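You operate a simulated robot arm through the tools that you are given. There is no shell and no other tool. Be economical: measure what you need, move in short steps, check, and stop when the job is done.

You are at the controls of a simulated two-armed robot. One attempt, no reset.

TASK
Change the speaker tester over to the cradle: off first, both plugs parked, switch on CRADLE.
Fine: hold each clip key down while its plug comes out; each plug in the park hole of its colour.
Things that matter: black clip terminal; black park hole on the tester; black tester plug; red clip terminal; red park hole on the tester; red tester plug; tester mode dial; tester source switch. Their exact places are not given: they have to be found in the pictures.

It is judged by the outcome, as a careful person would: the job done as asked, and still so three seconds after it is handed in. It fails if anything else is knocked over, pushed out of place, dropped, spilled or broken.

THE ROBOT
Two 7-joint arms with two-finger parallel grippers on one trunk, on a base that drives. Base frame: it is fixed to the floor where the robot stands at the start and does not move with it; the origin is under the middle of the robot, x ahead of it, y to its left, z up. Units: mm, rad, N and s.
The left shoulder is at the start at [52, 173, 1260], the right one opposite. With the tool pointing down near the work surface each hand reaches from about 100 to 640 mm from the robot's upright axis, wherever it stands, measured 20 degrees to its own side. Places, roughly: black clip terminal [300, -300, 800]; black park hole on the tester [600, -300, 800]; black tester plug (3x2x5 cm) [300, -300, 800]; red clip terminal [300, -200, 800]; red park hole on the tester [600, -100, 800]; red tester plug (3x2x5 cm) [300, -200, 800]; tester mode dial [500, -100, 900]; tester source switch [500, -200, 900]. Payload 3.6 kg a hand.
The TCP of each hand is the grasp point between the finger pads, 30 mm short of the fingertips. In the tool frame z runs along the fingers and y along their closing line. The gripper opens to 110 mm. The fingers are 20 mm wide and 10 mm thick; the gripper's body (48 by 112 mm) begins 55 mm behind the TCP.
Orientation is told as [roll, pitch, yaw] about the base's x, y, z axes, in that order, counted from this pose: with the fingers straight down and closing along the base's y, the tool's x points along the base's -x, its y along +y and its z along -z.

THE INTERFACE
- The arms move only by the tool arm_command. It takes "left_rows", "right_rows" or both (then of equal length, played together; a hand with none holds still); each is a list of rows, each an object (a shift or turn left out is 0, a gripper value left out holds the last) with "linear": the shift along the tool's x, y, z in mm, a list of three; "angular": the turn, a rotation vector about the tool's x, y, z in rad, a list of three; "gripper": the closure in counts, from 0 (fully open) to 255 (shut). In form: [{"linear": [x, y, z], "angular": [ax, ay, az], "gripper": gripper}, ...]. A call has 1 to 8 rows; each row is the pose to reach, as a shift and turn from the pose commanded when the call began, along the tool's axes at that moment. Each row takes 0.2 s and may step no farther than 50 mm and 0.15 rad from the row before; otherwise, or with a gripper value out of range, the whole call is refused. A pose out of reach is approached as far as the arm can. The call stops where the force on the tool passes 90 N (or 10 N more than at its start, if that is more) or the arm is blocked; 0.2 s more then pass. The fingers move at their own pace (about 153 mm/s each) and stop on an object; they squeeze with about 42 N. The grip force told is the motor's: it shows also when the fingers shut on nothing. Time passes only in rows, and 0.2 s behind the last, so rows that repeat a pose let the fingers close. It gives the time, the measured TCP pose, the force on the tool (base axes), the opening and the grip force at its end, in the units of the frame above (readings bear some noise), with the torque about the TCP (base axes, N m) and any sound that the robot's microphone picked up, and new pictures: "views" is both (left out), scene, wrist or none (wrist: the cameras of the hands that moved).
- Cameras (640 x 400 px; columns grow to the right, rows downward): "scene" is now at [121, -46, 1416.4]; the picture's right is [-0.55, -0.84, 0.00], its down [-0.60, 0.40, -0.69] and it looks along [0.58, -0.38, -0.72] (base axes); focal length 275 px, centre (320, 200). "left" rides on the left gripper at [72, -17, -103] in its tool frame; the picture's right is [0.23, 0.97, 0.00], its down [-0.76, 0.18, -0.62] and it looks along [-0.61, 0.14, 0.78] (tool axes); focal length 222 px, centre (320, 200). "right" rides on the right gripper at [72, 17, -103] in its tool frame; the picture's right is [-0.23, 0.97, 0.00], its down [-0.76, -0.18, -0.62] and it looks along [-0.61, -0.14, 0.78] (tool axes); focal length 222 px, centre (320, 200).
- raise_lower(by): slides the trunk up (or, below 0, down) by that many mm; the arms and the scene camera ride with it, the base frame stays. It gives what a move gives, with no picture.
- base_move(legs): drives the robot by 1 to 6 legs, each [ahead, left, turn to the left] in mm, mm and rad, along the robot's own axes; the way and the turn of a leg run together, so that a leg with both is an arc; at most 1500 mm and 3.142 rad a leg. The arms and the cameras ride along, it lands a little off, and it stops where it bumps. It gives what a move gives, and a new picture of the scene camera.
- head_to(pan, tilt): turns the head with the scene camera to pan (to the left, within 1.501 rad either way) and tilt (down, from -0.506 to 1.204), counted from straight ahead of the robot. It gives what a move gives, and a new picture of the scene camera.
- point_at(camera, pixels): for up to 12 pixels [column, row] of the newest picture of that camera ("zoom" is the newest enlarged one), the place [x, y, z] in the base frame of the surface seen there, good to about 2 mm. The clock stands still meanwhile.
- close_up(camera, box): a new picture of the part [left, top, right, bottom] of that camera's present view, enlarged. The clock stands still meanwhile.
- finish_job(): hands the job in; it is judged then, once.

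Keep the steps short. Do not move on a guess: measure, check each grasp and each placing, and mend mistakes. In all there are 80 turns and 260 pictures (those below and enlarged ones count). Leave the grippers open and the arms clear of the work at the hand-in unless told otherwise, and finish with a single line.

The tools are called as a command line: name --argument value ..., lists and objects as JSON in quotes. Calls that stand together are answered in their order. arm_command: Moves the arms, as the interface text tells. Its arguments: {"type":"object","properties":{"left_rows":{"type":"array","items":{"type":"object","properties":{"linear":{"type":"array","items":{"type":"number"}},"angular":{"type":"array","items":{"type":"number"}},"gripper":{"type":"number"}}}},"right_rows":{"type":"array","items":{"type":"object","properties":{"linear":{"type":"array","items":{"type":"number"}},"angular":{"type":"array","items":{"type":"number"}},"gripper":{"type":"number"}}}},"views":{"type":"string","enum":["both","scene","wrist","none"]}},"required":[]} The other tools are called the same way: raise_lower (by) slides the trunk up or down; base_move (legs) drives the base; head_to (pan, tilt) turns the head that bears the scene camera; point_at (camera, pixels) gives the place of the surface under pixels of a picture; close_up (camera, box) takes an enlarged picture of a part of a camera's view; finish_job () hands the job in.

At the start:

```text
time: 0.0
left_tool_pos: [348.8, -14.0, 1178.7]
left_ee_rot: [-0.001, 0.0, 0.001]
left_contact_force: [-0.5, -0.5, -0.4]
left_moment: [-0.01, -0.01, 0.03]
left_finger_gap: 110.3
left_grasp_force: 0.0
right_tool_pos: [356.6, -368.1, 1085.9]
right_ee_rot: [-0.001, 0.001, 0.0]
right_contact_force: [0.0, -0.2, 0.2]
right_moment: [0.01, 0.01, 0.02]
right_finger_gap: 110.2
right_grasp_force: 0.0
trunk travel left (down, up): [-375.0, 388.0]
robot x, y, heading: [-0.4, 0.4, 0.002]
head pan, tilt: [-0.579, 0.805]
```

scene: 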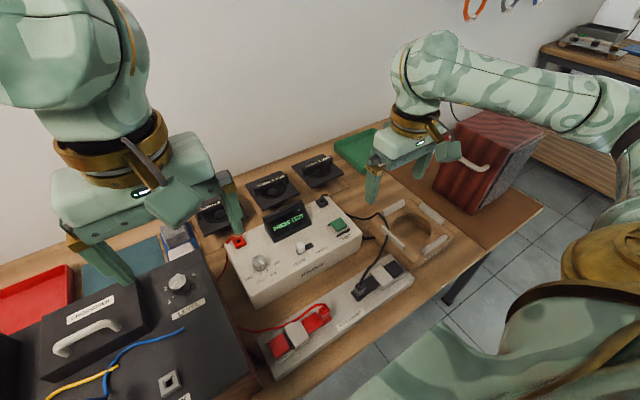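
right: 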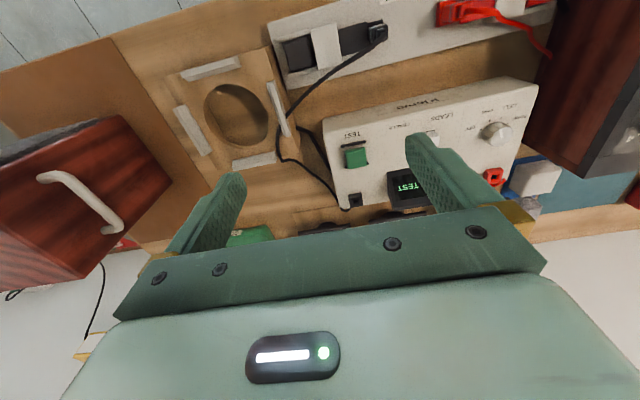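
left: 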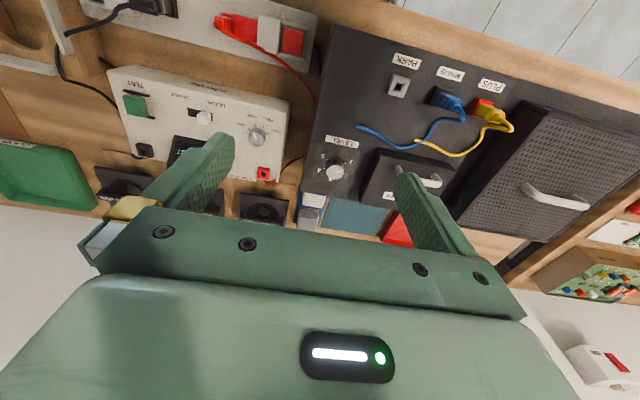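

I see the tester (cream box) and the clip terminal strip in front of it. I'll enlarge both for details.

close_up --camera "scene" --box '[220, 180, 380, 280]'

close_up --camera "scene" --box '[250, 240, 426, 380]'

close_up --camera "right" --box '[270, 0, 590, 220]'

```text
4.00 times, centred on (300, 230) of scene
```

zoom: 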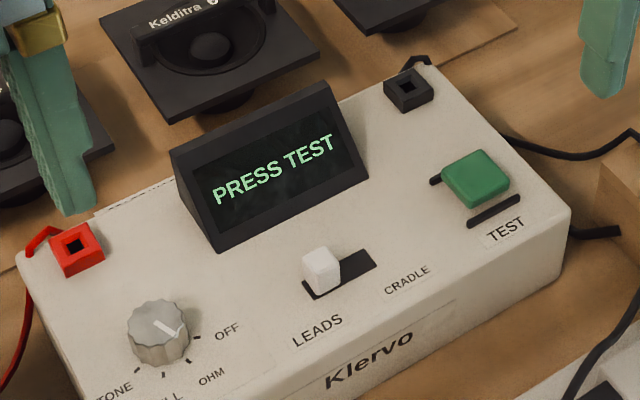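

```text
2.86 times, centred on (338, 310) of scene
```

zoom: 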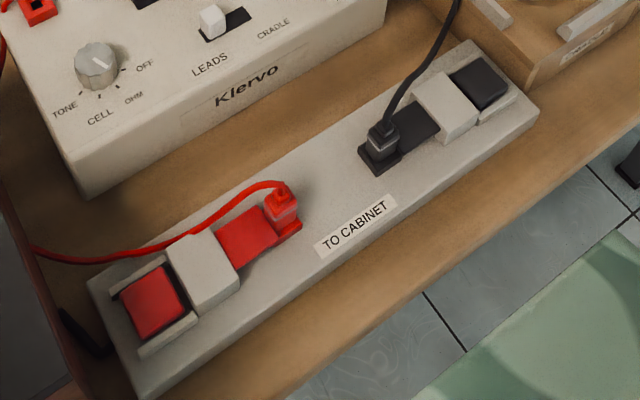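

```text
1.82 times, centred on (430, 110) of right
```

zoom: 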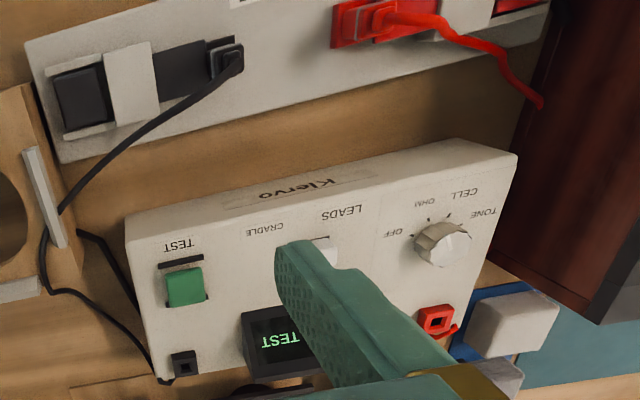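

The dial looks to be away from OFF. I'll measure the layout, using fresh zooms.

close_up --camera "scene" --box '[240, 240, 304, 280]'

point_at --camera "zoom" --pixels '[[200, 180], [320, 200], [100, 250]]'

close_up --camera "scene" --box '[250, 240, 426, 380]'

point_at --camera "zoom" --pixels '[[155, 302], [204, 268], [245, 238], [285, 208], [280, 190], [382, 130], [383, 148], [415, 122], [445, 105], [480, 82], [300, 225], [365, 170]]'

close_up --camera "scene" --box '[220, 180, 380, 280]'

point_at --camera "zoom" --pixels '[[75, 243], [408, 86], [160, 318], [322, 258], [345, 262], [370, 258], [310, 290], [20, 260], [420, 65], [570, 210], [262, 350], [475, 175]]'

```text
10.00 times, centred on (272, 260) of scene
```

zoom: 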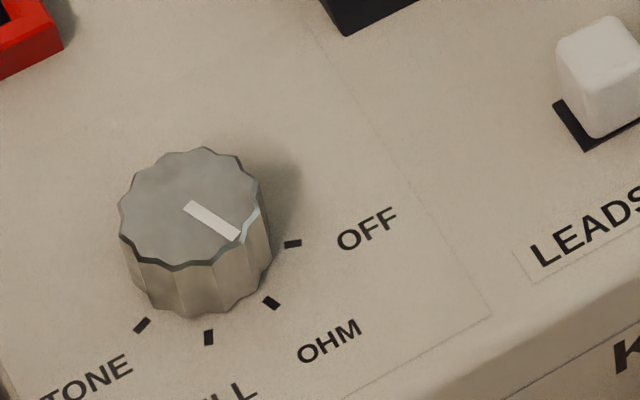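

```text
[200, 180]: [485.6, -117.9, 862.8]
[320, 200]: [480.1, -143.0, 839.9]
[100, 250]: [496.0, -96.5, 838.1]
```

```text
2.86 times, centred on (338, 310) of scene
```

zoom: 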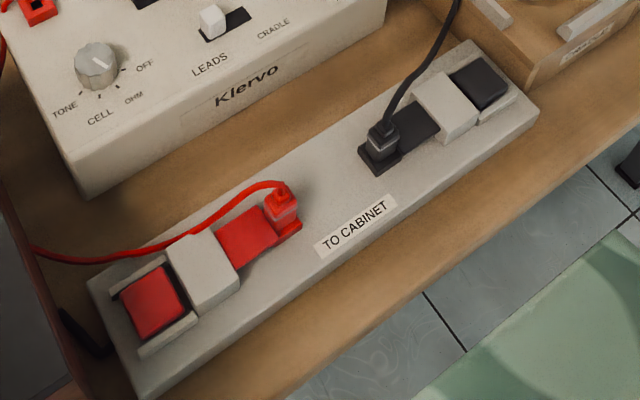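

```text
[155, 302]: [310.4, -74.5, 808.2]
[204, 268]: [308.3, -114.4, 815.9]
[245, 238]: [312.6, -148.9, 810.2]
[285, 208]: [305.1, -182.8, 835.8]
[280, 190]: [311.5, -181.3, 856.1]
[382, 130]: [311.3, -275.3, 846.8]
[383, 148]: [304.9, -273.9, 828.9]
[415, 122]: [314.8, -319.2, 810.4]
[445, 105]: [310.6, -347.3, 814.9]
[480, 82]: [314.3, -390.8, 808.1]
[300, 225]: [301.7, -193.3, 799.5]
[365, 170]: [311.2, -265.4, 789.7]
```

```text
4.00 times, centred on (300, 230) of scene
```

zoom: 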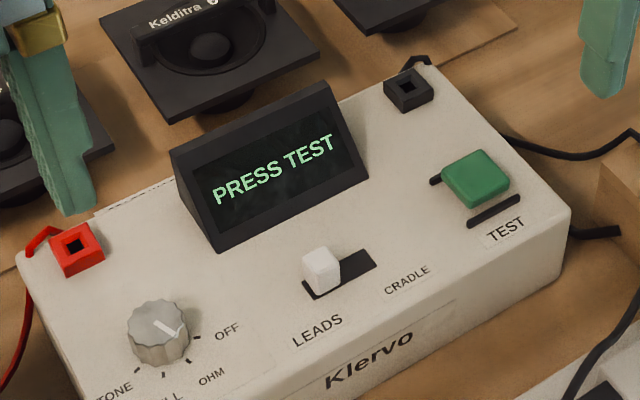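

```text
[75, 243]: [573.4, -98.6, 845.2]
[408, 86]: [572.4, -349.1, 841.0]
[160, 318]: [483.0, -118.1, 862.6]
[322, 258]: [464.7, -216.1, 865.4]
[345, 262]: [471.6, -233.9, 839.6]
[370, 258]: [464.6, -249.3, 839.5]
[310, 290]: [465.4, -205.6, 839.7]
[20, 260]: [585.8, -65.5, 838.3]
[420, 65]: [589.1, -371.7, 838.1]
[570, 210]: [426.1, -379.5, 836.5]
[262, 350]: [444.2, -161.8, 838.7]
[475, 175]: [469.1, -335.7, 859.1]
```

The dial points to OHM; OFF is the next tick counter-clockwise. The work centres at about y=-225, so moving the base to the right would suit both arms. First I check that way for obstacles.

point_at --camera "scene" --pixels '[[490, 125], [475, 165], [540, 135], [470, 125], [460, 210], [400, 290], [430, 300]]'

head_to --pan -1.4 --tilt 0.9

```text
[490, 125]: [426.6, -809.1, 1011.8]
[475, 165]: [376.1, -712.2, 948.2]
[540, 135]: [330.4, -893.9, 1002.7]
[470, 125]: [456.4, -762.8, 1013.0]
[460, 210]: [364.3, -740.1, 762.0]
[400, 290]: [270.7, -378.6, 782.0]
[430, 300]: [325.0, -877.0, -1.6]
```

```text
time: 1.1
left_tool_pos: [349.2, -13.9, 1178.3]
left_ee_rot: [0.0, 0.0, 0.0]
left_contact_force: [0.2, 0.0, 0.1]
left_moment: [-0.03, 0.01, -0.02]
left_finger_gap: 109.9
left_grasp_force: 0.0
right_tool_pos: [357.0, -369.6, 1085.7]
right_ee_rot: [0.001, -0.002, 0.001]
right_contact_force: [0.8, -0.2, 0.3]
right_moment: [0.0, -0.01, 0.02]
right_finger_gap: 110.1
right_grasp_force: 0.0
trunk travel left (down, up): [-375.0, 388.0]
robot x, y, heading: [-0.9, 1.1, 0.002]
head pan, tilt: [-1.4, 0.901]
```

scene: 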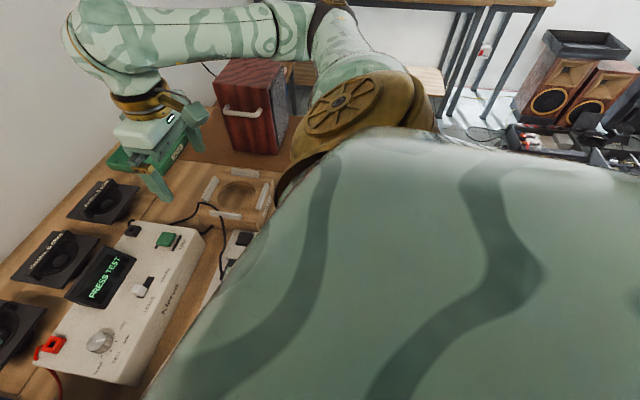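

Nothing stands in the way on the right, and the arms ride above the cabinet (top at 1013). Driving 224 mm to the right.

base_move --legs '[[0, -224, 0]]'

head_to --pan 0.0 --tilt 0.95

```text
time: 2.9
left_tool_pos: [347.9, -236.3, 1175.8]
left_ee_rot: [0.001, 0.0, 0.001]
left_contact_force: [-1.1, -0.4, 0.6]
left_moment: [0.0, 0.03, -0.01]
left_finger_gap: 109.8
left_grasp_force: 0.1
right_tool_pos: [357.2, -591.2, 1085.5]
right_ee_rot: [-0.001, 0.0, 0.003]
right_contact_force: [-0.2, -0.4, -0.4]
right_moment: [0.03, -0.01, -0.02]
right_finger_gap: 110.2
right_grasp_force: 0.0
trunk travel left (down, up): [-375.0, 388.0]
robot x, y, heading: [-0.8, -218.3, -0.001]
head pan, tilt: [-1.4, 0.901]
```

scene: 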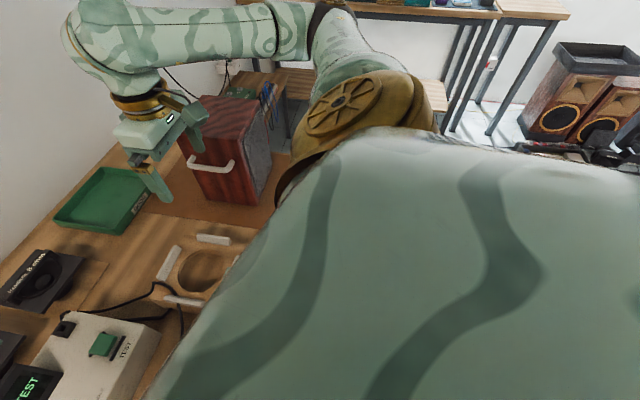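

```text
time: 4.4
left_tool_pos: [349.5, -235.9, 1178.1]
left_ee_rot: [0.0, 0.0, 0.0]
left_contact_force: [-0.3, 0.6, 0.1]
left_moment: [0.02, 0.01, 0.01]
left_finger_gap: 110.0
left_grasp_force: 0.1
right_tool_pos: [356.8, -590.8, 1086.3]
right_ee_rot: [-0.001, 0.0, 0.001]
right_contact_force: [-1.0, 0.9, 0.0]
right_moment: [-0.02, 0.0, -0.02]
right_finger_gap: 109.9
right_grasp_force: 0.1
trunk travel left (down, up): [-375.0, 388.0]
robot x, y, heading: [2.6, -222.4, 0.0]
head pan, tilt: [0.0, 0.949]
```

scene: 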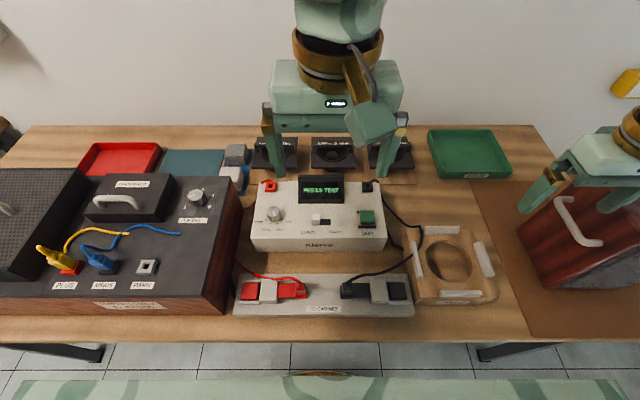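

Good view. Left hand goes above the dial (near [484,-118]) at z≈990, fingers set to about 70 mm. I also enlarge the dial here to measure it.

arm_command --left_rows '[{"linear": [-33, 30, 0], "gripper": 90}, {"linear": [-67, 60, 0]}, {"linear": [-100, 90, 0]}, {"linear": [-135, 118, 0]}, {"linear": [-135, 118, 48]}, {"linear": [-135, 118, 95]}, {"linear": [-135, 118, 140]}, {"linear": [-135, 118, 178]}]' --views "both"

close_up --camera "scene" --box '[240, 170, 400, 270]'

close_up --camera "scene" --box '[230, 265, 420, 325]'

close_up --camera "left" --box '[220, 60, 460, 210]'

```text
time: 6.2
left_tool_pos: [481.2, -115.8, 998.0]
left_ee_rot: [0.0, 0.001, -0.001]
left_contact_force: [0.0, 0.3, -1.1]
left_moment: [-0.01, -0.02, 0.03]
left_finger_gap: 71.5
left_grasp_force: 0.0
right_tool_pos: [356.8, -590.9, 1085.3]
right_ee_rot: [-0.001, 0.0, 0.002]
right_contact_force: [-0.5, -0.2, 0.2]
right_moment: [0.01, -0.02, 0.01]
right_finger_gap: 109.8
right_grasp_force: 0.1
trunk travel left (down, up): [-375.0, 388.0]
robot x, y, heading: [0.7, -221.2, -0.001]
head pan, tilt: [0.0, 0.949]
```

scene: 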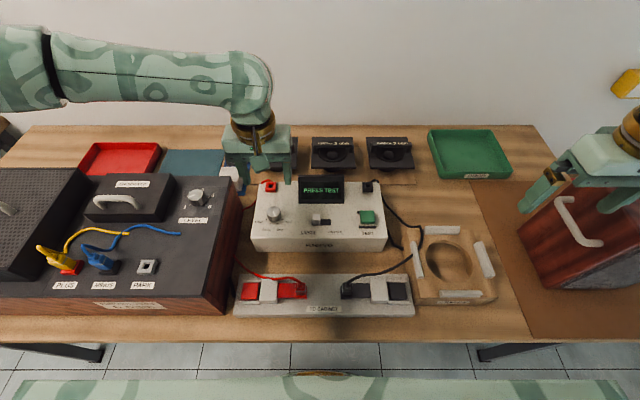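
left: 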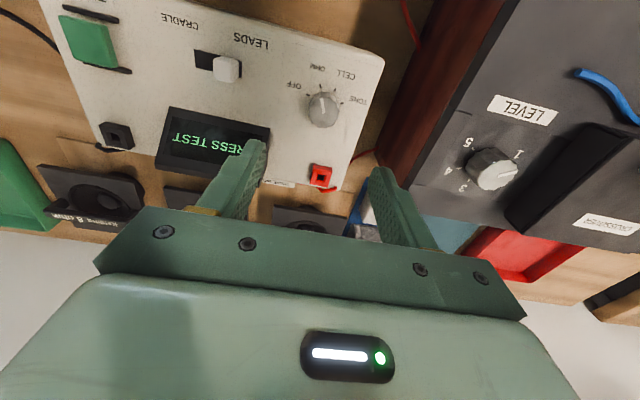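

```text
4.00 times, centred on (320, 220) of scene
```

zoom: 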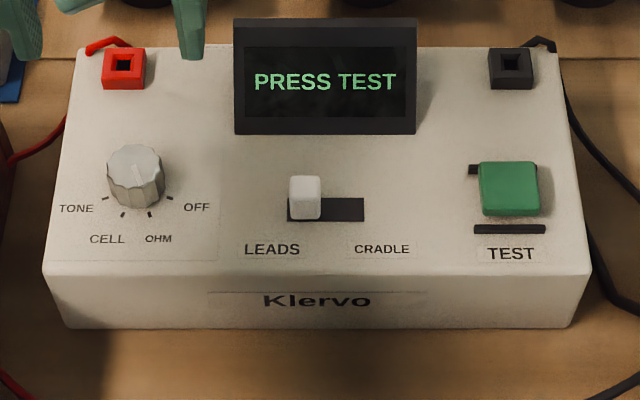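

```text
3.37 times, centred on (325, 295) of scene
```

zoom: 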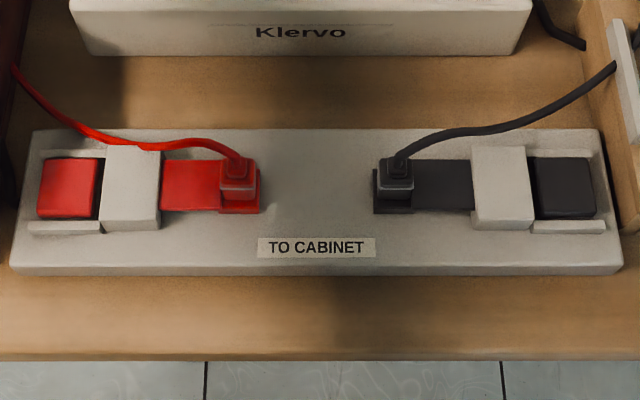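

```text
2.67 times, centred on (340, 135) of left
```

zoom: 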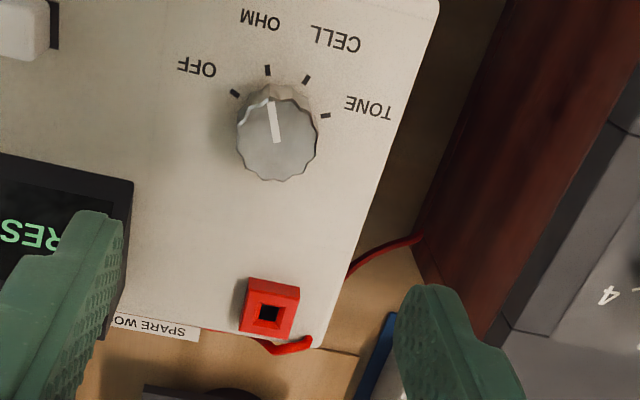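

Pointer at OHM confirmed. Measuring ticks and knob in the left zoom.

point_at --camera "zoom" --pixels '[[235, 93], [267, 70], [306, 79], [325, 115], [271, 102], [277, 138], [277, 142], [241, 140], [314, 140], [270, 290]]'

point_at --camera "left" --pixels '[[500, 165], [540, 180], [320, 175], [227, 70], [205, 58], [265, 165], [245, 140]]'

```text
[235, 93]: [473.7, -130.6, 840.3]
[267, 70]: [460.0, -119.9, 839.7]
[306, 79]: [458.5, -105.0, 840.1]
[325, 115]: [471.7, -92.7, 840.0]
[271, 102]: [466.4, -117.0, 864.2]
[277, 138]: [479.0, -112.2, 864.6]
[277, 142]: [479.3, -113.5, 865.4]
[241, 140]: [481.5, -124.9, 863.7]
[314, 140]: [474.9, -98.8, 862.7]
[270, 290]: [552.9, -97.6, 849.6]
```

```text
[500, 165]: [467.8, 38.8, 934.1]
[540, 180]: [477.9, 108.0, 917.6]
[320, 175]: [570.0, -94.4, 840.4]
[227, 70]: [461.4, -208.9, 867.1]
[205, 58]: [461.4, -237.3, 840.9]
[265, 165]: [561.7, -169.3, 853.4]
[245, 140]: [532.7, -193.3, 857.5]
```

The two cameras disagree by ~5 mm on the dial; I re-measure with the scene camera from the present pose.

close_up --camera "scene" --box '[250, 195, 314, 235]'

point_at --camera "zoom" --pixels '[[242, 174], [170, 170], [310, 174], [240, 125], [250, 200], [40, 229], [342, 229], [299, 286], [126, 288], [600, 290]]'

```text
10.00 times, centred on (282, 215) of scene
```

zoom: 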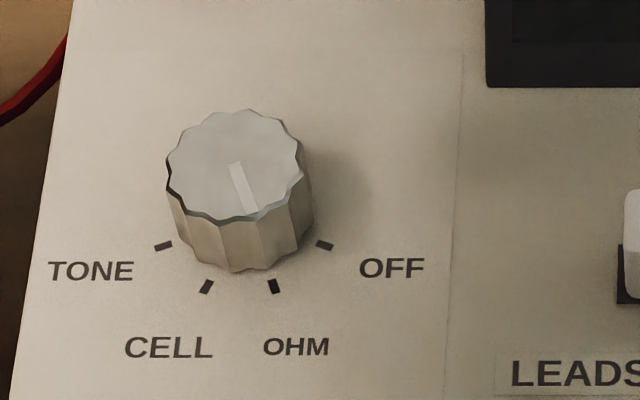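

```text
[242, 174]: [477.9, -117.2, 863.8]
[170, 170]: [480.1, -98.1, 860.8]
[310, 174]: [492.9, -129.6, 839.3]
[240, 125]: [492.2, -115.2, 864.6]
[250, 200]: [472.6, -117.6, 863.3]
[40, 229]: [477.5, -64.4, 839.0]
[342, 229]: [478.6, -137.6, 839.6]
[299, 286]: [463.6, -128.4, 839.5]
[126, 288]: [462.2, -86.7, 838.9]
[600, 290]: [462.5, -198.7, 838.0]
```

Dial centre ≈[481,-115.5], matching the hand; ticks are 45° apart. Descending to TCP z≈875 and closing.

arm_command --left_rows '[{"linear": [0, 0, 45]}, {"linear": [0, 0, 85]}, {"linear": [0, 0, 110]}, {"linear": [0, 0, 123]}, {"linear": [0, 0, 123]}]' --views "both"

```text
time: 7.4
left_tool_pos: [483.3, -115.9, 876.5]
left_ee_rot: [0.001, 0.001, 0.001]
left_contact_force: [0.4, -0.6, -0.3]
left_moment: [-0.04, 0.01, -0.01]
left_finger_gap: 71.3
left_grasp_force: 0.0
right_tool_pos: [355.3, -590.0, 1084.6]
right_ee_rot: [0.0, 0.001, 0.002]
right_contact_force: [0.2, -0.5, 0.1]
right_moment: [-0.03, -0.01, 0.03]
right_finger_gap: 110.0
right_grasp_force: 0.1
trunk travel left (down, up): [-375.0, 388.0]
robot x, y, heading: [0.7, -221.3, -0.001]
head pan, tilt: [0.0, 0.949]
```

scene: 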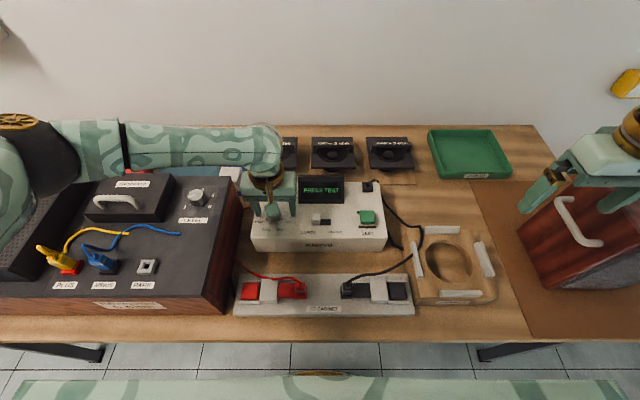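
left: 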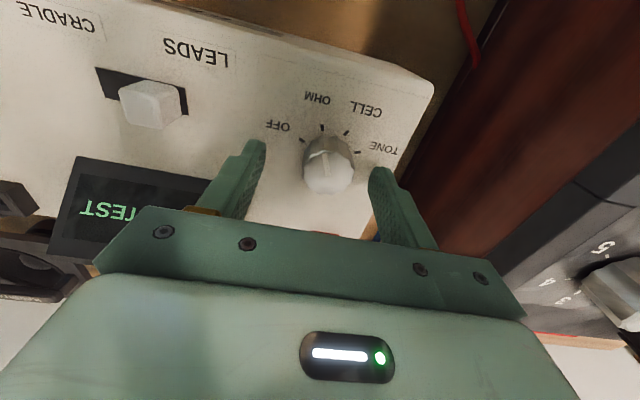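

Fingers straddle the knob without contact. Closing.

arm_command --left_rows '[{"gripper": 150}, {"gripper": 255}, {"gripper": 255}, {"gripper": 255}]' --views "wrist"

```text
time: 8.4
left_tool_pos: [482.3, -112.0, 875.0]
left_ee_rot: [0.003, 0.001, 0.002]
left_contact_force: [1.1, 24.0, 1.0]
left_moment: [0.7, -0.46, -0.07]
left_finger_gap: 31.6
left_grasp_force: 44.9
right_tool_pos: [357.6, -587.7, 1086.1]
right_ee_rot: [-0.003, 0.002, 0.002]
right_contact_force: [-0.2, 0.6, -0.6]
right_moment: [-0.02, 0.0, 0.0]
right_finger_gap: 110.1
right_grasp_force: 0.1
trunk travel left (down, up): [-375.0, 388.0]
robot x, y, heading: [-1.7, -220.3, -0.003]
head pan, tilt: [0.0, 0.949]
```

left: 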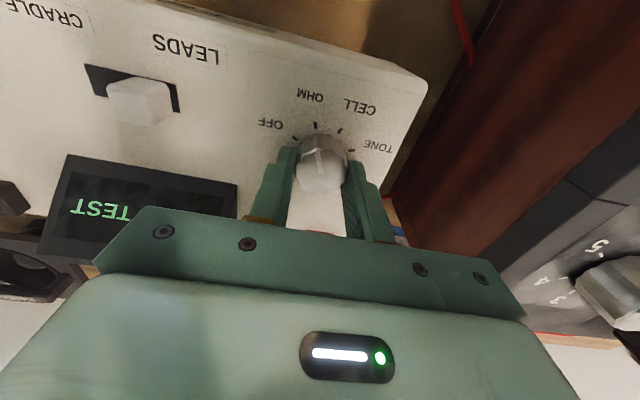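

Gripped (31.6 mm), pulled 4 mm to +y by the knob. I shift +4 mm in y to relieve it, then turn 45° counter-clockwise from above.

arm_command --left_rows '[{"linear": [0, 4, 0]}, {"linear": [0, 4, 0], "angular": [0, 0, -0.14]}, {"linear": [0, 4, 0], "angular": [0, 0, -0.28]}, {"linear": [0, 4, 0], "angular": [0, 0, -0.42]}, {"linear": [0, 4, 0], "angular": [0, 0, -0.56]}, {"linear": [0, 4, 0], "angular": [0, 0, -0.69]}, {"linear": [0, 4, 0], "angular": [0, 0, -0.8]}, {"linear": [0, 4, 0], "angular": [0, 0, -0.8]}]' --views "both"

```text
time: 10.2
left_tool_pos: [480.6, -109.7, 875.9]
left_ee_rot: [-0.001, 0.0, 0.801]
left_contact_force: [-10.7, 26.2, -4.4]
left_moment: [0.32, 0.49, -0.75]
left_finger_gap: 31.7
left_grasp_force: 45.2
right_tool_pos: [355.6, -587.3, 1086.4]
right_ee_rot: [-0.003, 0.0, 0.002]
right_contact_force: [0.1, 0.9, -1.3]
right_moment: [-0.02, -0.01, 0.0]
right_finger_gap: 109.8
right_grasp_force: 0.1
trunk travel left (down, up): [-375.0, 388.0]
robot x, y, heading: [0.2, -222.5, -0.001]
head pan, tilt: [0.0, 0.949]
```

scene: 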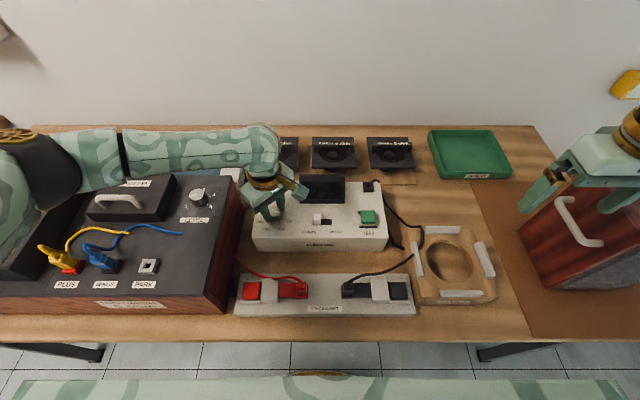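
left: 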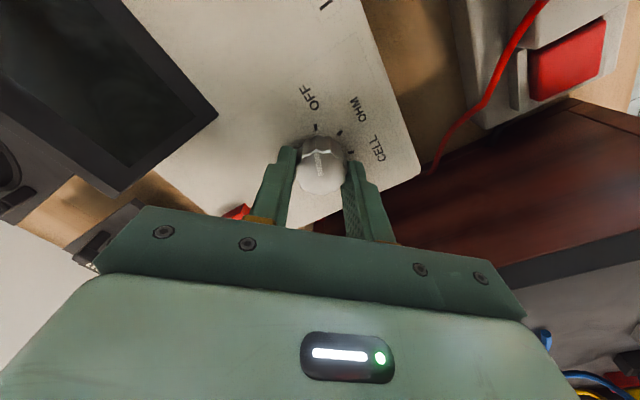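

Display has gone dark: OFF. Opening and rising.

arm_command --left_rows '[{"gripper": 120}, {"gripper": 90}, {"linear": [0, 0, -40]}, {"linear": [0, 0, -85]}, {"linear": [0, 0, -130]}]' --views "both"

close_up --camera "scene" --box '[240, 170, 400, 270]'

point_at --camera "zoom" --pixels '[[122, 65], [513, 65], [305, 185], [325, 215], [365, 205], [135, 155], [590, 270], [45, 268], [75, 55], [555, 55]]'

```text
time: 11.4
left_tool_pos: [483.9, -116.3, 1009.6]
left_ee_rot: [0.0, 0.0, 0.802]
left_contact_force: [1.3, -0.2, 0.4]
left_moment: [-0.02, -0.03, 0.0]
left_finger_gap: 71.3
left_grasp_force: 0.0
right_tool_pos: [356.7, -591.6, 1085.6]
right_ee_rot: [-0.001, 0.001, 0.003]
right_contact_force: [-0.4, -0.2, -1.0]
right_moment: [-0.02, 0.03, -0.02]
right_finger_gap: 110.2
right_grasp_force: 0.1
trunk travel left (down, up): [-375.0, 388.0]
robot x, y, heading: [-2.6, -222.9, -0.001]
head pan, tilt: [0.0, 0.949]
```

scene: 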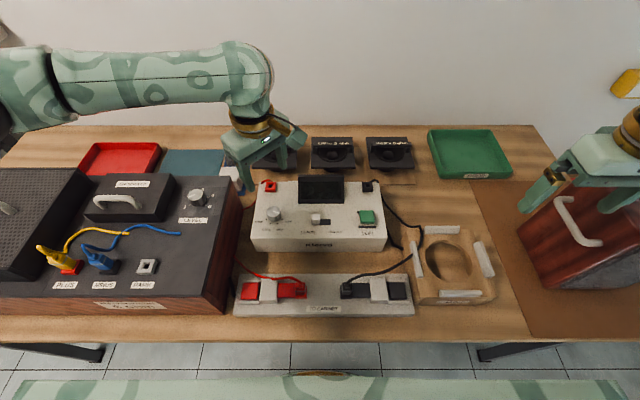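
left: 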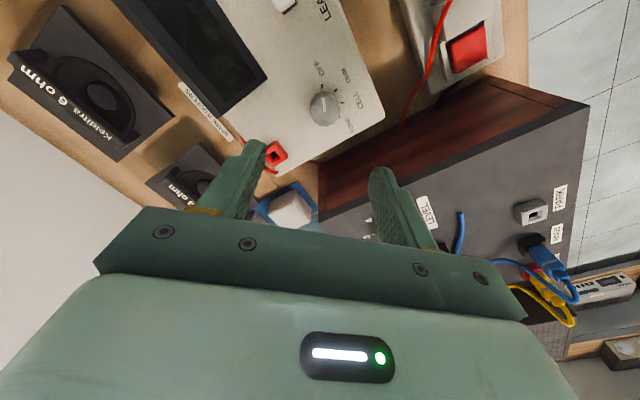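

```text
4.00 times, centred on (320, 220) of scene
```

zoom: 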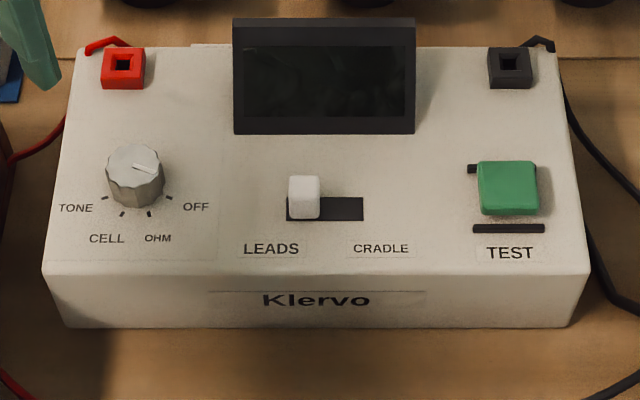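

```text
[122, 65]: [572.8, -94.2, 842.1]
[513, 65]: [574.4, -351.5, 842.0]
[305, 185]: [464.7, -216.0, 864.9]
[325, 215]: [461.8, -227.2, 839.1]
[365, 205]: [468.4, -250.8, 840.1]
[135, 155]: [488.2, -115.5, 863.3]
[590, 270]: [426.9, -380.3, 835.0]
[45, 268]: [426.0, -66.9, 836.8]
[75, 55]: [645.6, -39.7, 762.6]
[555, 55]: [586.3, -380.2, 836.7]
```

Dial is on OFF and the box hasn't moved. Now the clip strip: left hand back to yaw 0, above [290,-160], to inspect red plug and key.

arm_command --left_rows '[{"linear": [28, 18, 0], "angular": [0, 0, 0.134]}, {"linear": [56, 35, 0], "angular": [0, 0, 0.268]}, {"linear": [84, 53, 0], "angular": [0, 0, 0.402]}, {"linear": [112, 70, 0], "angular": [0, 0, 0.536]}, {"linear": [140, 88, 0], "angular": [0, 0, 0.67]}, {"linear": [167, 106, 20], "angular": [0, 0, 0.802]}, {"linear": [167, 106, 50], "angular": [0, 0, 0.802]}]' --views "wrist"

close_up --camera "left" --box '[200, 50, 520, 250]'

```text
time: 13.0
left_tool_pos: [290.6, -160.9, 956.0]
left_ee_rot: [0.001, 0.002, -0.003]
left_contact_force: [0.6, 0.1, 0.7]
left_moment: [-0.03, 0.0, -0.05]
left_finger_gap: 71.4
left_grasp_force: 0.0
right_tool_pos: [357.2, -591.1, 1086.1]
right_ee_rot: [-0.003, -0.002, 0.002]
right_contact_force: [-0.4, 0.7, -1.2]
right_moment: [0.05, 0.02, 0.0]
right_finger_gap: 110.1
right_grasp_force: 0.1
trunk travel left (down, up): [-375.0, 388.0]
robot x, y, heading: [0.5, -222.2, 0.003]
head pan, tilt: [0.0, 0.949]
```

left: 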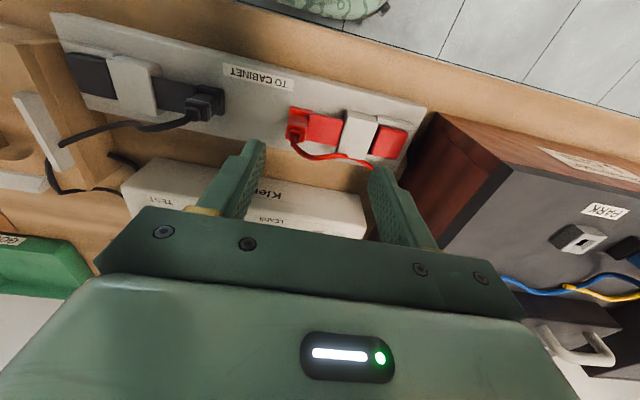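

```text
2.00 times, centred on (360, 150) of left
```

zoom: 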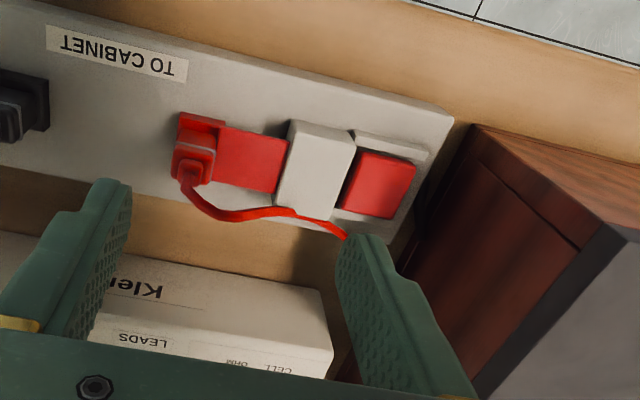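

close_up --camera "scene" --box '[235, 268, 315, 318]'

point_at --camera "zoom" --pixels '[[70, 190], [130, 160], [260, 150], [275, 220], [420, 190], [510, 115], [510, 160], [560, 160], [500, 200], [570, 210], [530, 130], [490, 150]]'

close_up --camera "scene" --box '[335, 268, 415, 318]'

```text
8.00 times, centred on (275, 293) of scene
```

zoom: 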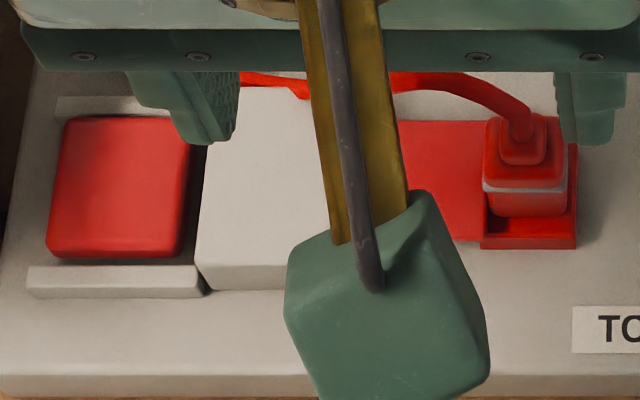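

```text
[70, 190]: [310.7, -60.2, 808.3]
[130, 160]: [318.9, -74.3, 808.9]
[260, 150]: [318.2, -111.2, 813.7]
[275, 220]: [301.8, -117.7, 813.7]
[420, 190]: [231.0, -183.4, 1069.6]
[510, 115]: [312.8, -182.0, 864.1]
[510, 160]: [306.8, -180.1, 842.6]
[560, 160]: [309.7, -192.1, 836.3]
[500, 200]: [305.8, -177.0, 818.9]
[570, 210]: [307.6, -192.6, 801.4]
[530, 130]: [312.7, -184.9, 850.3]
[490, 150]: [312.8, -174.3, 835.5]
```

```text
8.00 times, centred on (375, 293) of scene
```

zoom: 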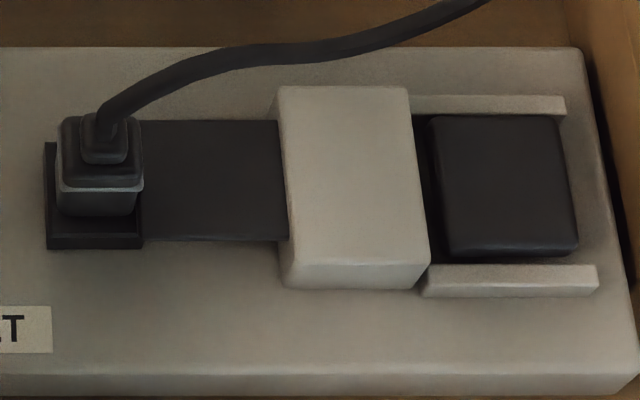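

Plug is ~20 mm wide in y, body z≈815–850. The amp stands close to the red key; I measure its edges.

point_at --camera "left" --pixels '[[442, 117], [455, 130], [500, 165], [405, 195], [600, 205], [590, 240], [385, 145], [392, 135], [360, 125], [410, 105], [298, 125], [300, 112]]'

point_at --camera "zoom" --pixels '[[500, 190], [440, 130], [570, 245], [445, 250], [100, 180], [100, 205], [70, 240], [130, 240], [120, 125], [110, 122], [90, 170], [200, 180]]'

close_up --camera "left" --box '[260, 90, 340, 140]'

```text
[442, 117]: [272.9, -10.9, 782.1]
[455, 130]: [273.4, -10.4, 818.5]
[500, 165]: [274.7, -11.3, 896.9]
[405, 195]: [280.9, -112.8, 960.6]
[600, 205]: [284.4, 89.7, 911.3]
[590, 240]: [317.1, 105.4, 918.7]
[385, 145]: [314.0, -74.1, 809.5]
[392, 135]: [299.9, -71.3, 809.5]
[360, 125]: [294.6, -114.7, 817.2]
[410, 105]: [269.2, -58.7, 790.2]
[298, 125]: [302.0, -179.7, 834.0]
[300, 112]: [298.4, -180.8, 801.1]
```

```text
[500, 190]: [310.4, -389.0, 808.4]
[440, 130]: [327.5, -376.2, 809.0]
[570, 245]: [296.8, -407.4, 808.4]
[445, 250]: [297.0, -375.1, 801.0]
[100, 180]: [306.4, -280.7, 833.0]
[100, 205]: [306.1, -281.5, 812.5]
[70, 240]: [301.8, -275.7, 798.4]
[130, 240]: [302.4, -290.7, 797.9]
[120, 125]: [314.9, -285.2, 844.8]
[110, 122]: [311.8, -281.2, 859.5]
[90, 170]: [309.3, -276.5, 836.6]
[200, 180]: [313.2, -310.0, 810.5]
```

```text
8.00 times, centred on (300, 115) of left
```

zoom: 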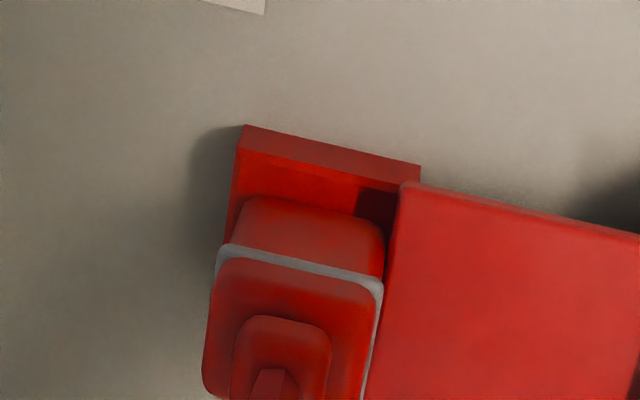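

Amp side is at y≈-11, top ~900; I'll press the key with yaw −90° (narrow side towards amp). Now the full plug from the left camera for its x extent.

close_up --camera "left" --box '[260, 100, 356, 160]'

point_at --camera "zoom" --pixels '[[190, 140], [300, 160], [240, 165], [180, 240], [230, 210], [235, 190], [170, 200], [215, 250], [270, 230], [480, 270], [200, 90], [300, 120]]'

```text
6.67 times, centred on (308, 130) of left
```

zoom: 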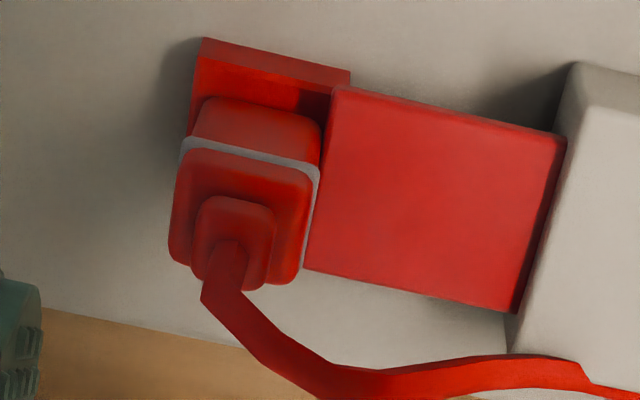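

```text
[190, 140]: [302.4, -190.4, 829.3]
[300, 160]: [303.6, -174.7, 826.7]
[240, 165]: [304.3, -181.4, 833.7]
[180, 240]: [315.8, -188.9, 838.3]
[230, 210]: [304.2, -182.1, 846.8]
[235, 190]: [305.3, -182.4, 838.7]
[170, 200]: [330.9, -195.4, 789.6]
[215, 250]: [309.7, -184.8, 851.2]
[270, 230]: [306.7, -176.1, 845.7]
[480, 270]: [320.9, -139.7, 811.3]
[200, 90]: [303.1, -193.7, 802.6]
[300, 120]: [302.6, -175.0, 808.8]
```

point_at --camera "zoom" --pixels '[[228, 262], [222, 290], [250, 325], [280, 345], [320, 375], [400, 385], [500, 370]]'

head_to --pan 0.3 --tilt 1.1

```text
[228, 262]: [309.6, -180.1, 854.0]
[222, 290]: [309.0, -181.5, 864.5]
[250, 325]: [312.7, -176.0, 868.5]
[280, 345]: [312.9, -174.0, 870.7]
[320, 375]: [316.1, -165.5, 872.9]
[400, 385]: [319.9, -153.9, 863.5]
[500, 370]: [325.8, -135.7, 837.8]
```

```text
time: 13.8
left_tool_pos: [291.3, -161.9, 955.3]
left_ee_rot: [-0.001, -0.001, -0.001]
left_contact_force: [0.1, -0.3, -0.6]
left_moment: [-0.01, 0.04, 0.02]
left_finger_gap: 71.3
left_grasp_force: 0.1
right_tool_pos: [357.8, -589.6, 1085.3]
right_ee_rot: [-0.001, 0.0, 0.0]
right_contact_force: [-0.5, -0.8, -0.1]
right_moment: [0.01, 0.01, 0.03]
right_finger_gap: 110.0
right_grasp_force: 0.0
trunk travel left (down, up): [-375.0, 388.0]
robot x, y, heading: [-2.2, -221.8, 0.002]
head pan, tilt: [0.3, 1.1]
```

scene: 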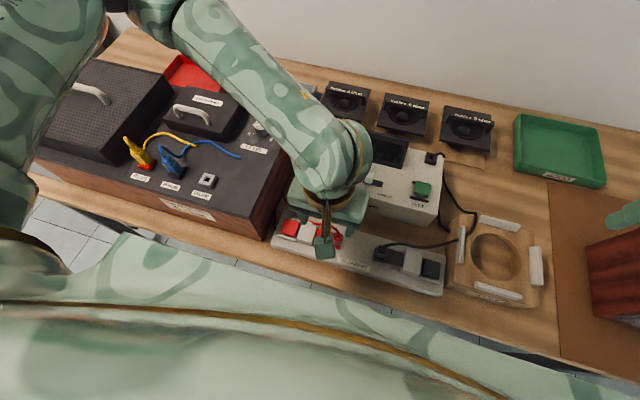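

Cable rises from the plug then leaves to +y, so fingers closing along x (yaw ±90°) are free of it. Left hand now to above the red key, turning to yaw −90°, closing its fingers.

arm_command --left_rows '[{"linear": [-4, 15, 0], "angular": [0, 0, 0.145], "gripper": 255}, {"linear": [-8, 30, 0], "angular": [0, 0, 0.29]}, {"linear": [-10, 45, 0], "angular": [0, 0, 0.435]}, {"linear": [-12, 60, 0], "angular": [0, 0, 0.58]}, {"linear": [-14, 75, 0], "angular": [0, 0, 0.725]}, {"linear": [-16, 90, 0], "angular": [0, 0, 0.87]}, {"linear": [-18, 97, 0], "angular": [0, 0, 1.015]}, {"linear": [-20, 97, 0], "angular": [0, 0, 1.16]}]' --views "scene"

```text
time: 15.6
left_tool_pos: [311.8, -62.2, 957.0]
left_ee_rot: [-0.001, 0.0, -1.165]
left_contact_force: [0.2, -0.6, 1.4]
left_moment: [-0.03, 0.05, 0.0]
left_finger_gap: 0.3
left_grasp_force: 38.0
right_tool_pos: [357.1, -590.0, 1085.4]
right_ee_rot: [0.001, 0.0, 0.001]
right_contact_force: [-0.3, -0.2, -0.1]
right_moment: [0.03, 0.01, 0.01]
right_finger_gap: 110.2
right_grasp_force: 0.1
trunk travel left (down, up): [-375.0, 388.0]
robot x, y, heading: [-3.4, -223.4, 0.001]
head pan, tilt: [0.3, 1.1]
```

scene: 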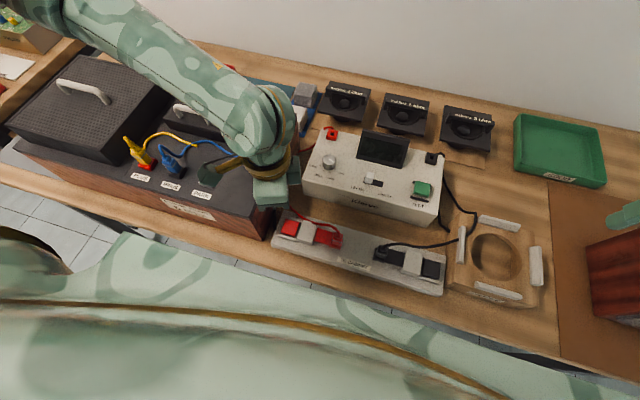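

Finishing the left yaw, and bringing the right hand over at height while turning it to yaw +90°.

arm_command --left_rows '[{"angular": [0, 0, 0.14]}, {"angular": [0, 0, 0.28]}, {"angular": [0, 0, 0.408]}, {"angular": [0, 0, 0.408]}, {"angular": [0, 0, 0.408]}, {"angular": [0, 0, 0.408]}, {"angular": [0, 0, 0.408]}, {"angular": [0, 0, 0.408]}]' --right_rows '[{"linear": [5, 46, 0], "angular": [0, 0, -0.145]}, {"linear": [10, 92, 0], "angular": [0, 0, -0.29]}, {"linear": [16, 138, 0], "angular": [0, 0, -0.435]}, {"linear": [21, 184, 0], "angular": [0, 0, -0.58]}, {"linear": [27, 230, 0], "angular": [0, 0, -0.725]}, {"linear": [32, 276, 0], "angular": [0, 0, -0.87]}, {"linear": [38, 322, 0], "angular": [0, 0, -1.015], "gripper": 120}, {"linear": [43, 365, 0], "angular": [0, 0, -1.16]}]' --views "scene"

```text
time: 17.4
left_tool_pos: [310.6, -60.0, 956.5]
left_ee_rot: [0.001, -0.001, -1.568]
left_contact_force: [-0.5, 0.4, -0.9]
left_moment: [-0.03, 0.02, 0.02]
left_finger_gap: 0.1
left_grasp_force: 37.2
right_tool_pos: [313.1, -222.6, 1086.9]
right_ee_rot: [-0.002, 0.001, 1.164]
right_contact_force: [0.2, 0.3, -0.3]
right_moment: [0.0, 0.02, 0.03]
right_finger_gap: 58.4
right_grasp_force: 0.0
trunk travel left (down, up): [-375.0, 388.0]
robot x, y, heading: [-0.8, -218.0, 0.0]
head pan, tilt: [0.3, 1.1]
```

scene: 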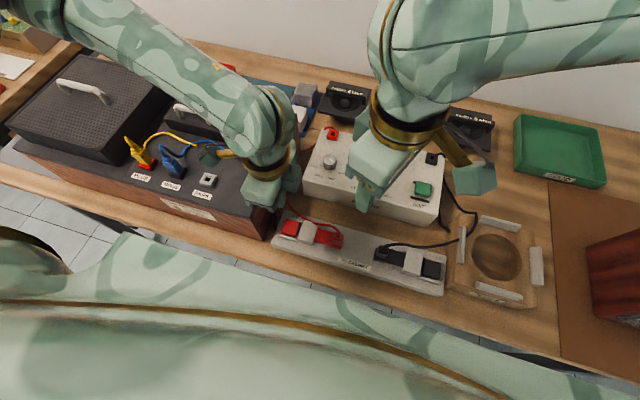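

Next: right hand finishes its yaw, aligns over the red plug and descends to z≈985.

arm_command --right_rows '[{"linear": [-12, 5, 0], "angular": [0, 0, -0.14]}, {"linear": [-24, 10, 0], "angular": [0, 0, -0.28]}, {"linear": [-36, 14.5, 0], "angular": [0, 0, -0.407]}, {"linear": [-36, 14.5, 40], "angular": [0, 0, -0.407]}, {"linear": [-36, 14.5, 80], "angular": [0, 0, -0.407]}, {"linear": [-36, 14.5, 102], "angular": [0, 0, -0.407]}, {"linear": [-36, 14.5, 102], "angular": [0, 0, -0.407]}]' --views "both"

```text
time: 19.0
left_tool_pos: [310.5, -61.8, 958.0]
left_ee_rot: [0.0, 0.002, -1.571]
left_contact_force: [-0.3, -0.1, 0.1]
left_moment: [0.01, -0.02, -0.01]
left_finger_gap: 0.0
left_grasp_force: 37.4
right_tool_pos: [314.1, -184.9, 982.0]
right_ee_rot: [0.001, 0.0, 1.57]
right_contact_force: [0.0, -0.2, 0.5]
right_moment: [0.03, 0.02, 0.01]
right_finger_gap: 58.2
right_grasp_force: 0.1
trunk travel left (down, up): [-375.0, 388.0]
robot x, y, heading: [2.6, -224.0, -0.004]
head pan, tilt: [0.3, 1.1]
```

scene: 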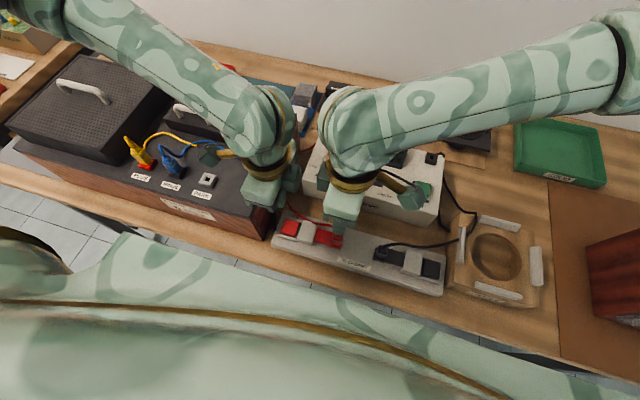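
right: 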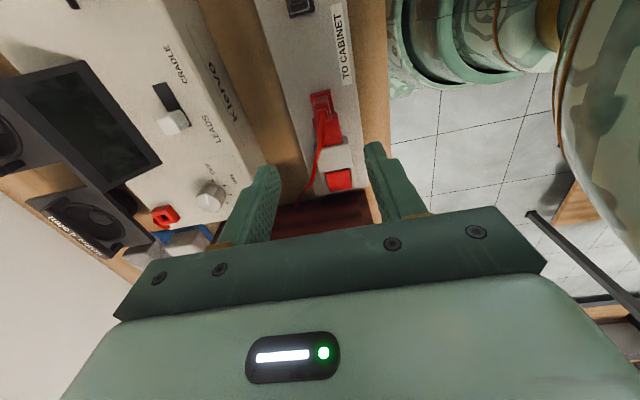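

Aligned over the plug. Right hand descends to TCP z≈846 around the plug (fingers 58 mm apart).

arm_command --right_rows '[{"linear": [-1, 0, 45]}, {"linear": [-1, 0, 85]}, {"linear": [-1, 0, 115]}, {"linear": [-1, 0, 136]}, {"linear": [-1, 0, 136]}]' --views "both"

close_up --camera "right" --box '[220, 60, 460, 210]'

close_up --camera "scene" --box '[230, 160, 390, 260]'

```text
time: 20.2
left_tool_pos: [311.3, -62.0, 957.2]
left_ee_rot: [0.001, 0.0, -1.569]
left_contact_force: [-0.5, 0.2, -0.9]
left_moment: [-0.01, 0.05, -0.02]
left_finger_gap: 0.0
left_grasp_force: 38.0
right_tool_pos: [313.4, -186.0, 848.5]
right_ee_rot: [0.001, 0.002, 1.569]
right_contact_force: [-0.1, -0.1, -0.1]
right_moment: [0.0, -0.02, 0.03]
right_finger_gap: 57.8
right_grasp_force: 0.1
trunk travel left (down, up): [-375.0, 388.0]
robot x, y, heading: [0.4, -222.5, -0.004]
head pan, tilt: [0.3, 1.1]
```

scene: 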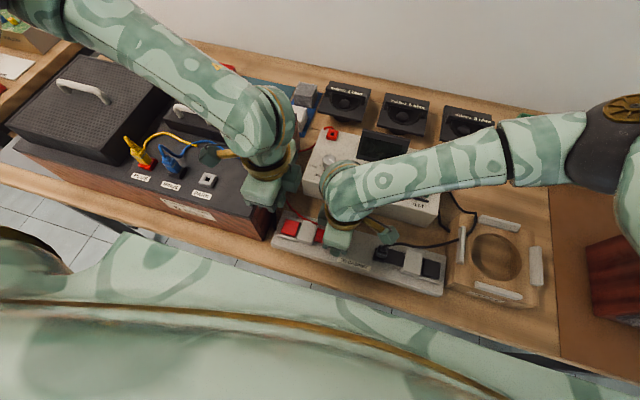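
right: 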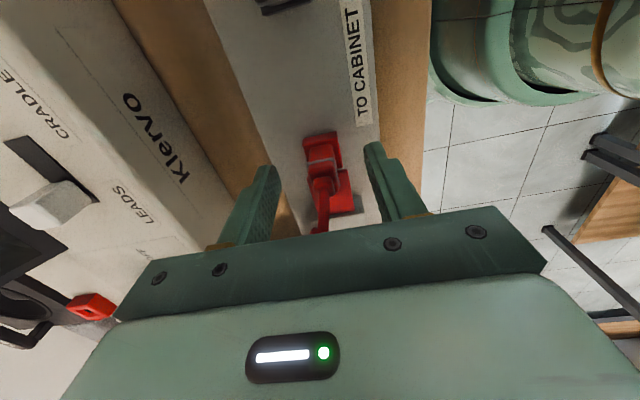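

```text
2.67 times, centred on (340, 135) of right
```

zoom: 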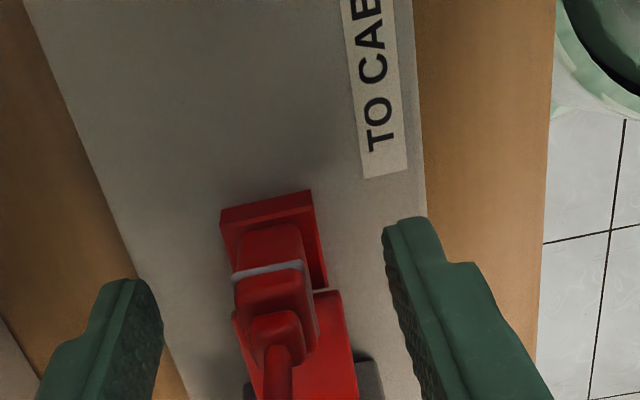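

```text
4.00 times, centred on (310, 210) of scene
```

zoom: 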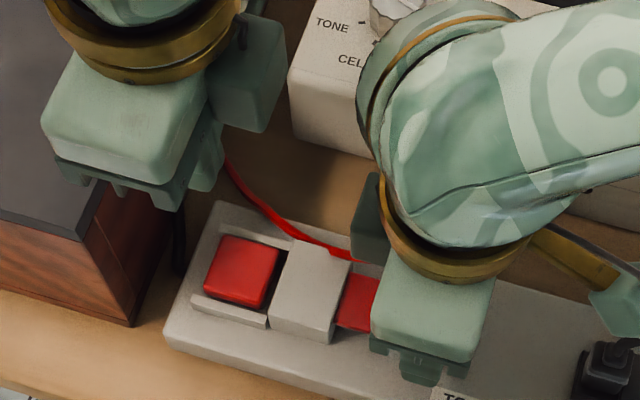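

point_at --camera "right" --pixels '[[322, 150], [322, 163], [323, 175], [324, 185], [312, 168], [334, 168]]'

```text
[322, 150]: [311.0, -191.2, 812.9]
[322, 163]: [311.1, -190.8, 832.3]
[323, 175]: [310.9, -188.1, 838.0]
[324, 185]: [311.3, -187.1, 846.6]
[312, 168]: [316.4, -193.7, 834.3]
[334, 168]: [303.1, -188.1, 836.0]
```

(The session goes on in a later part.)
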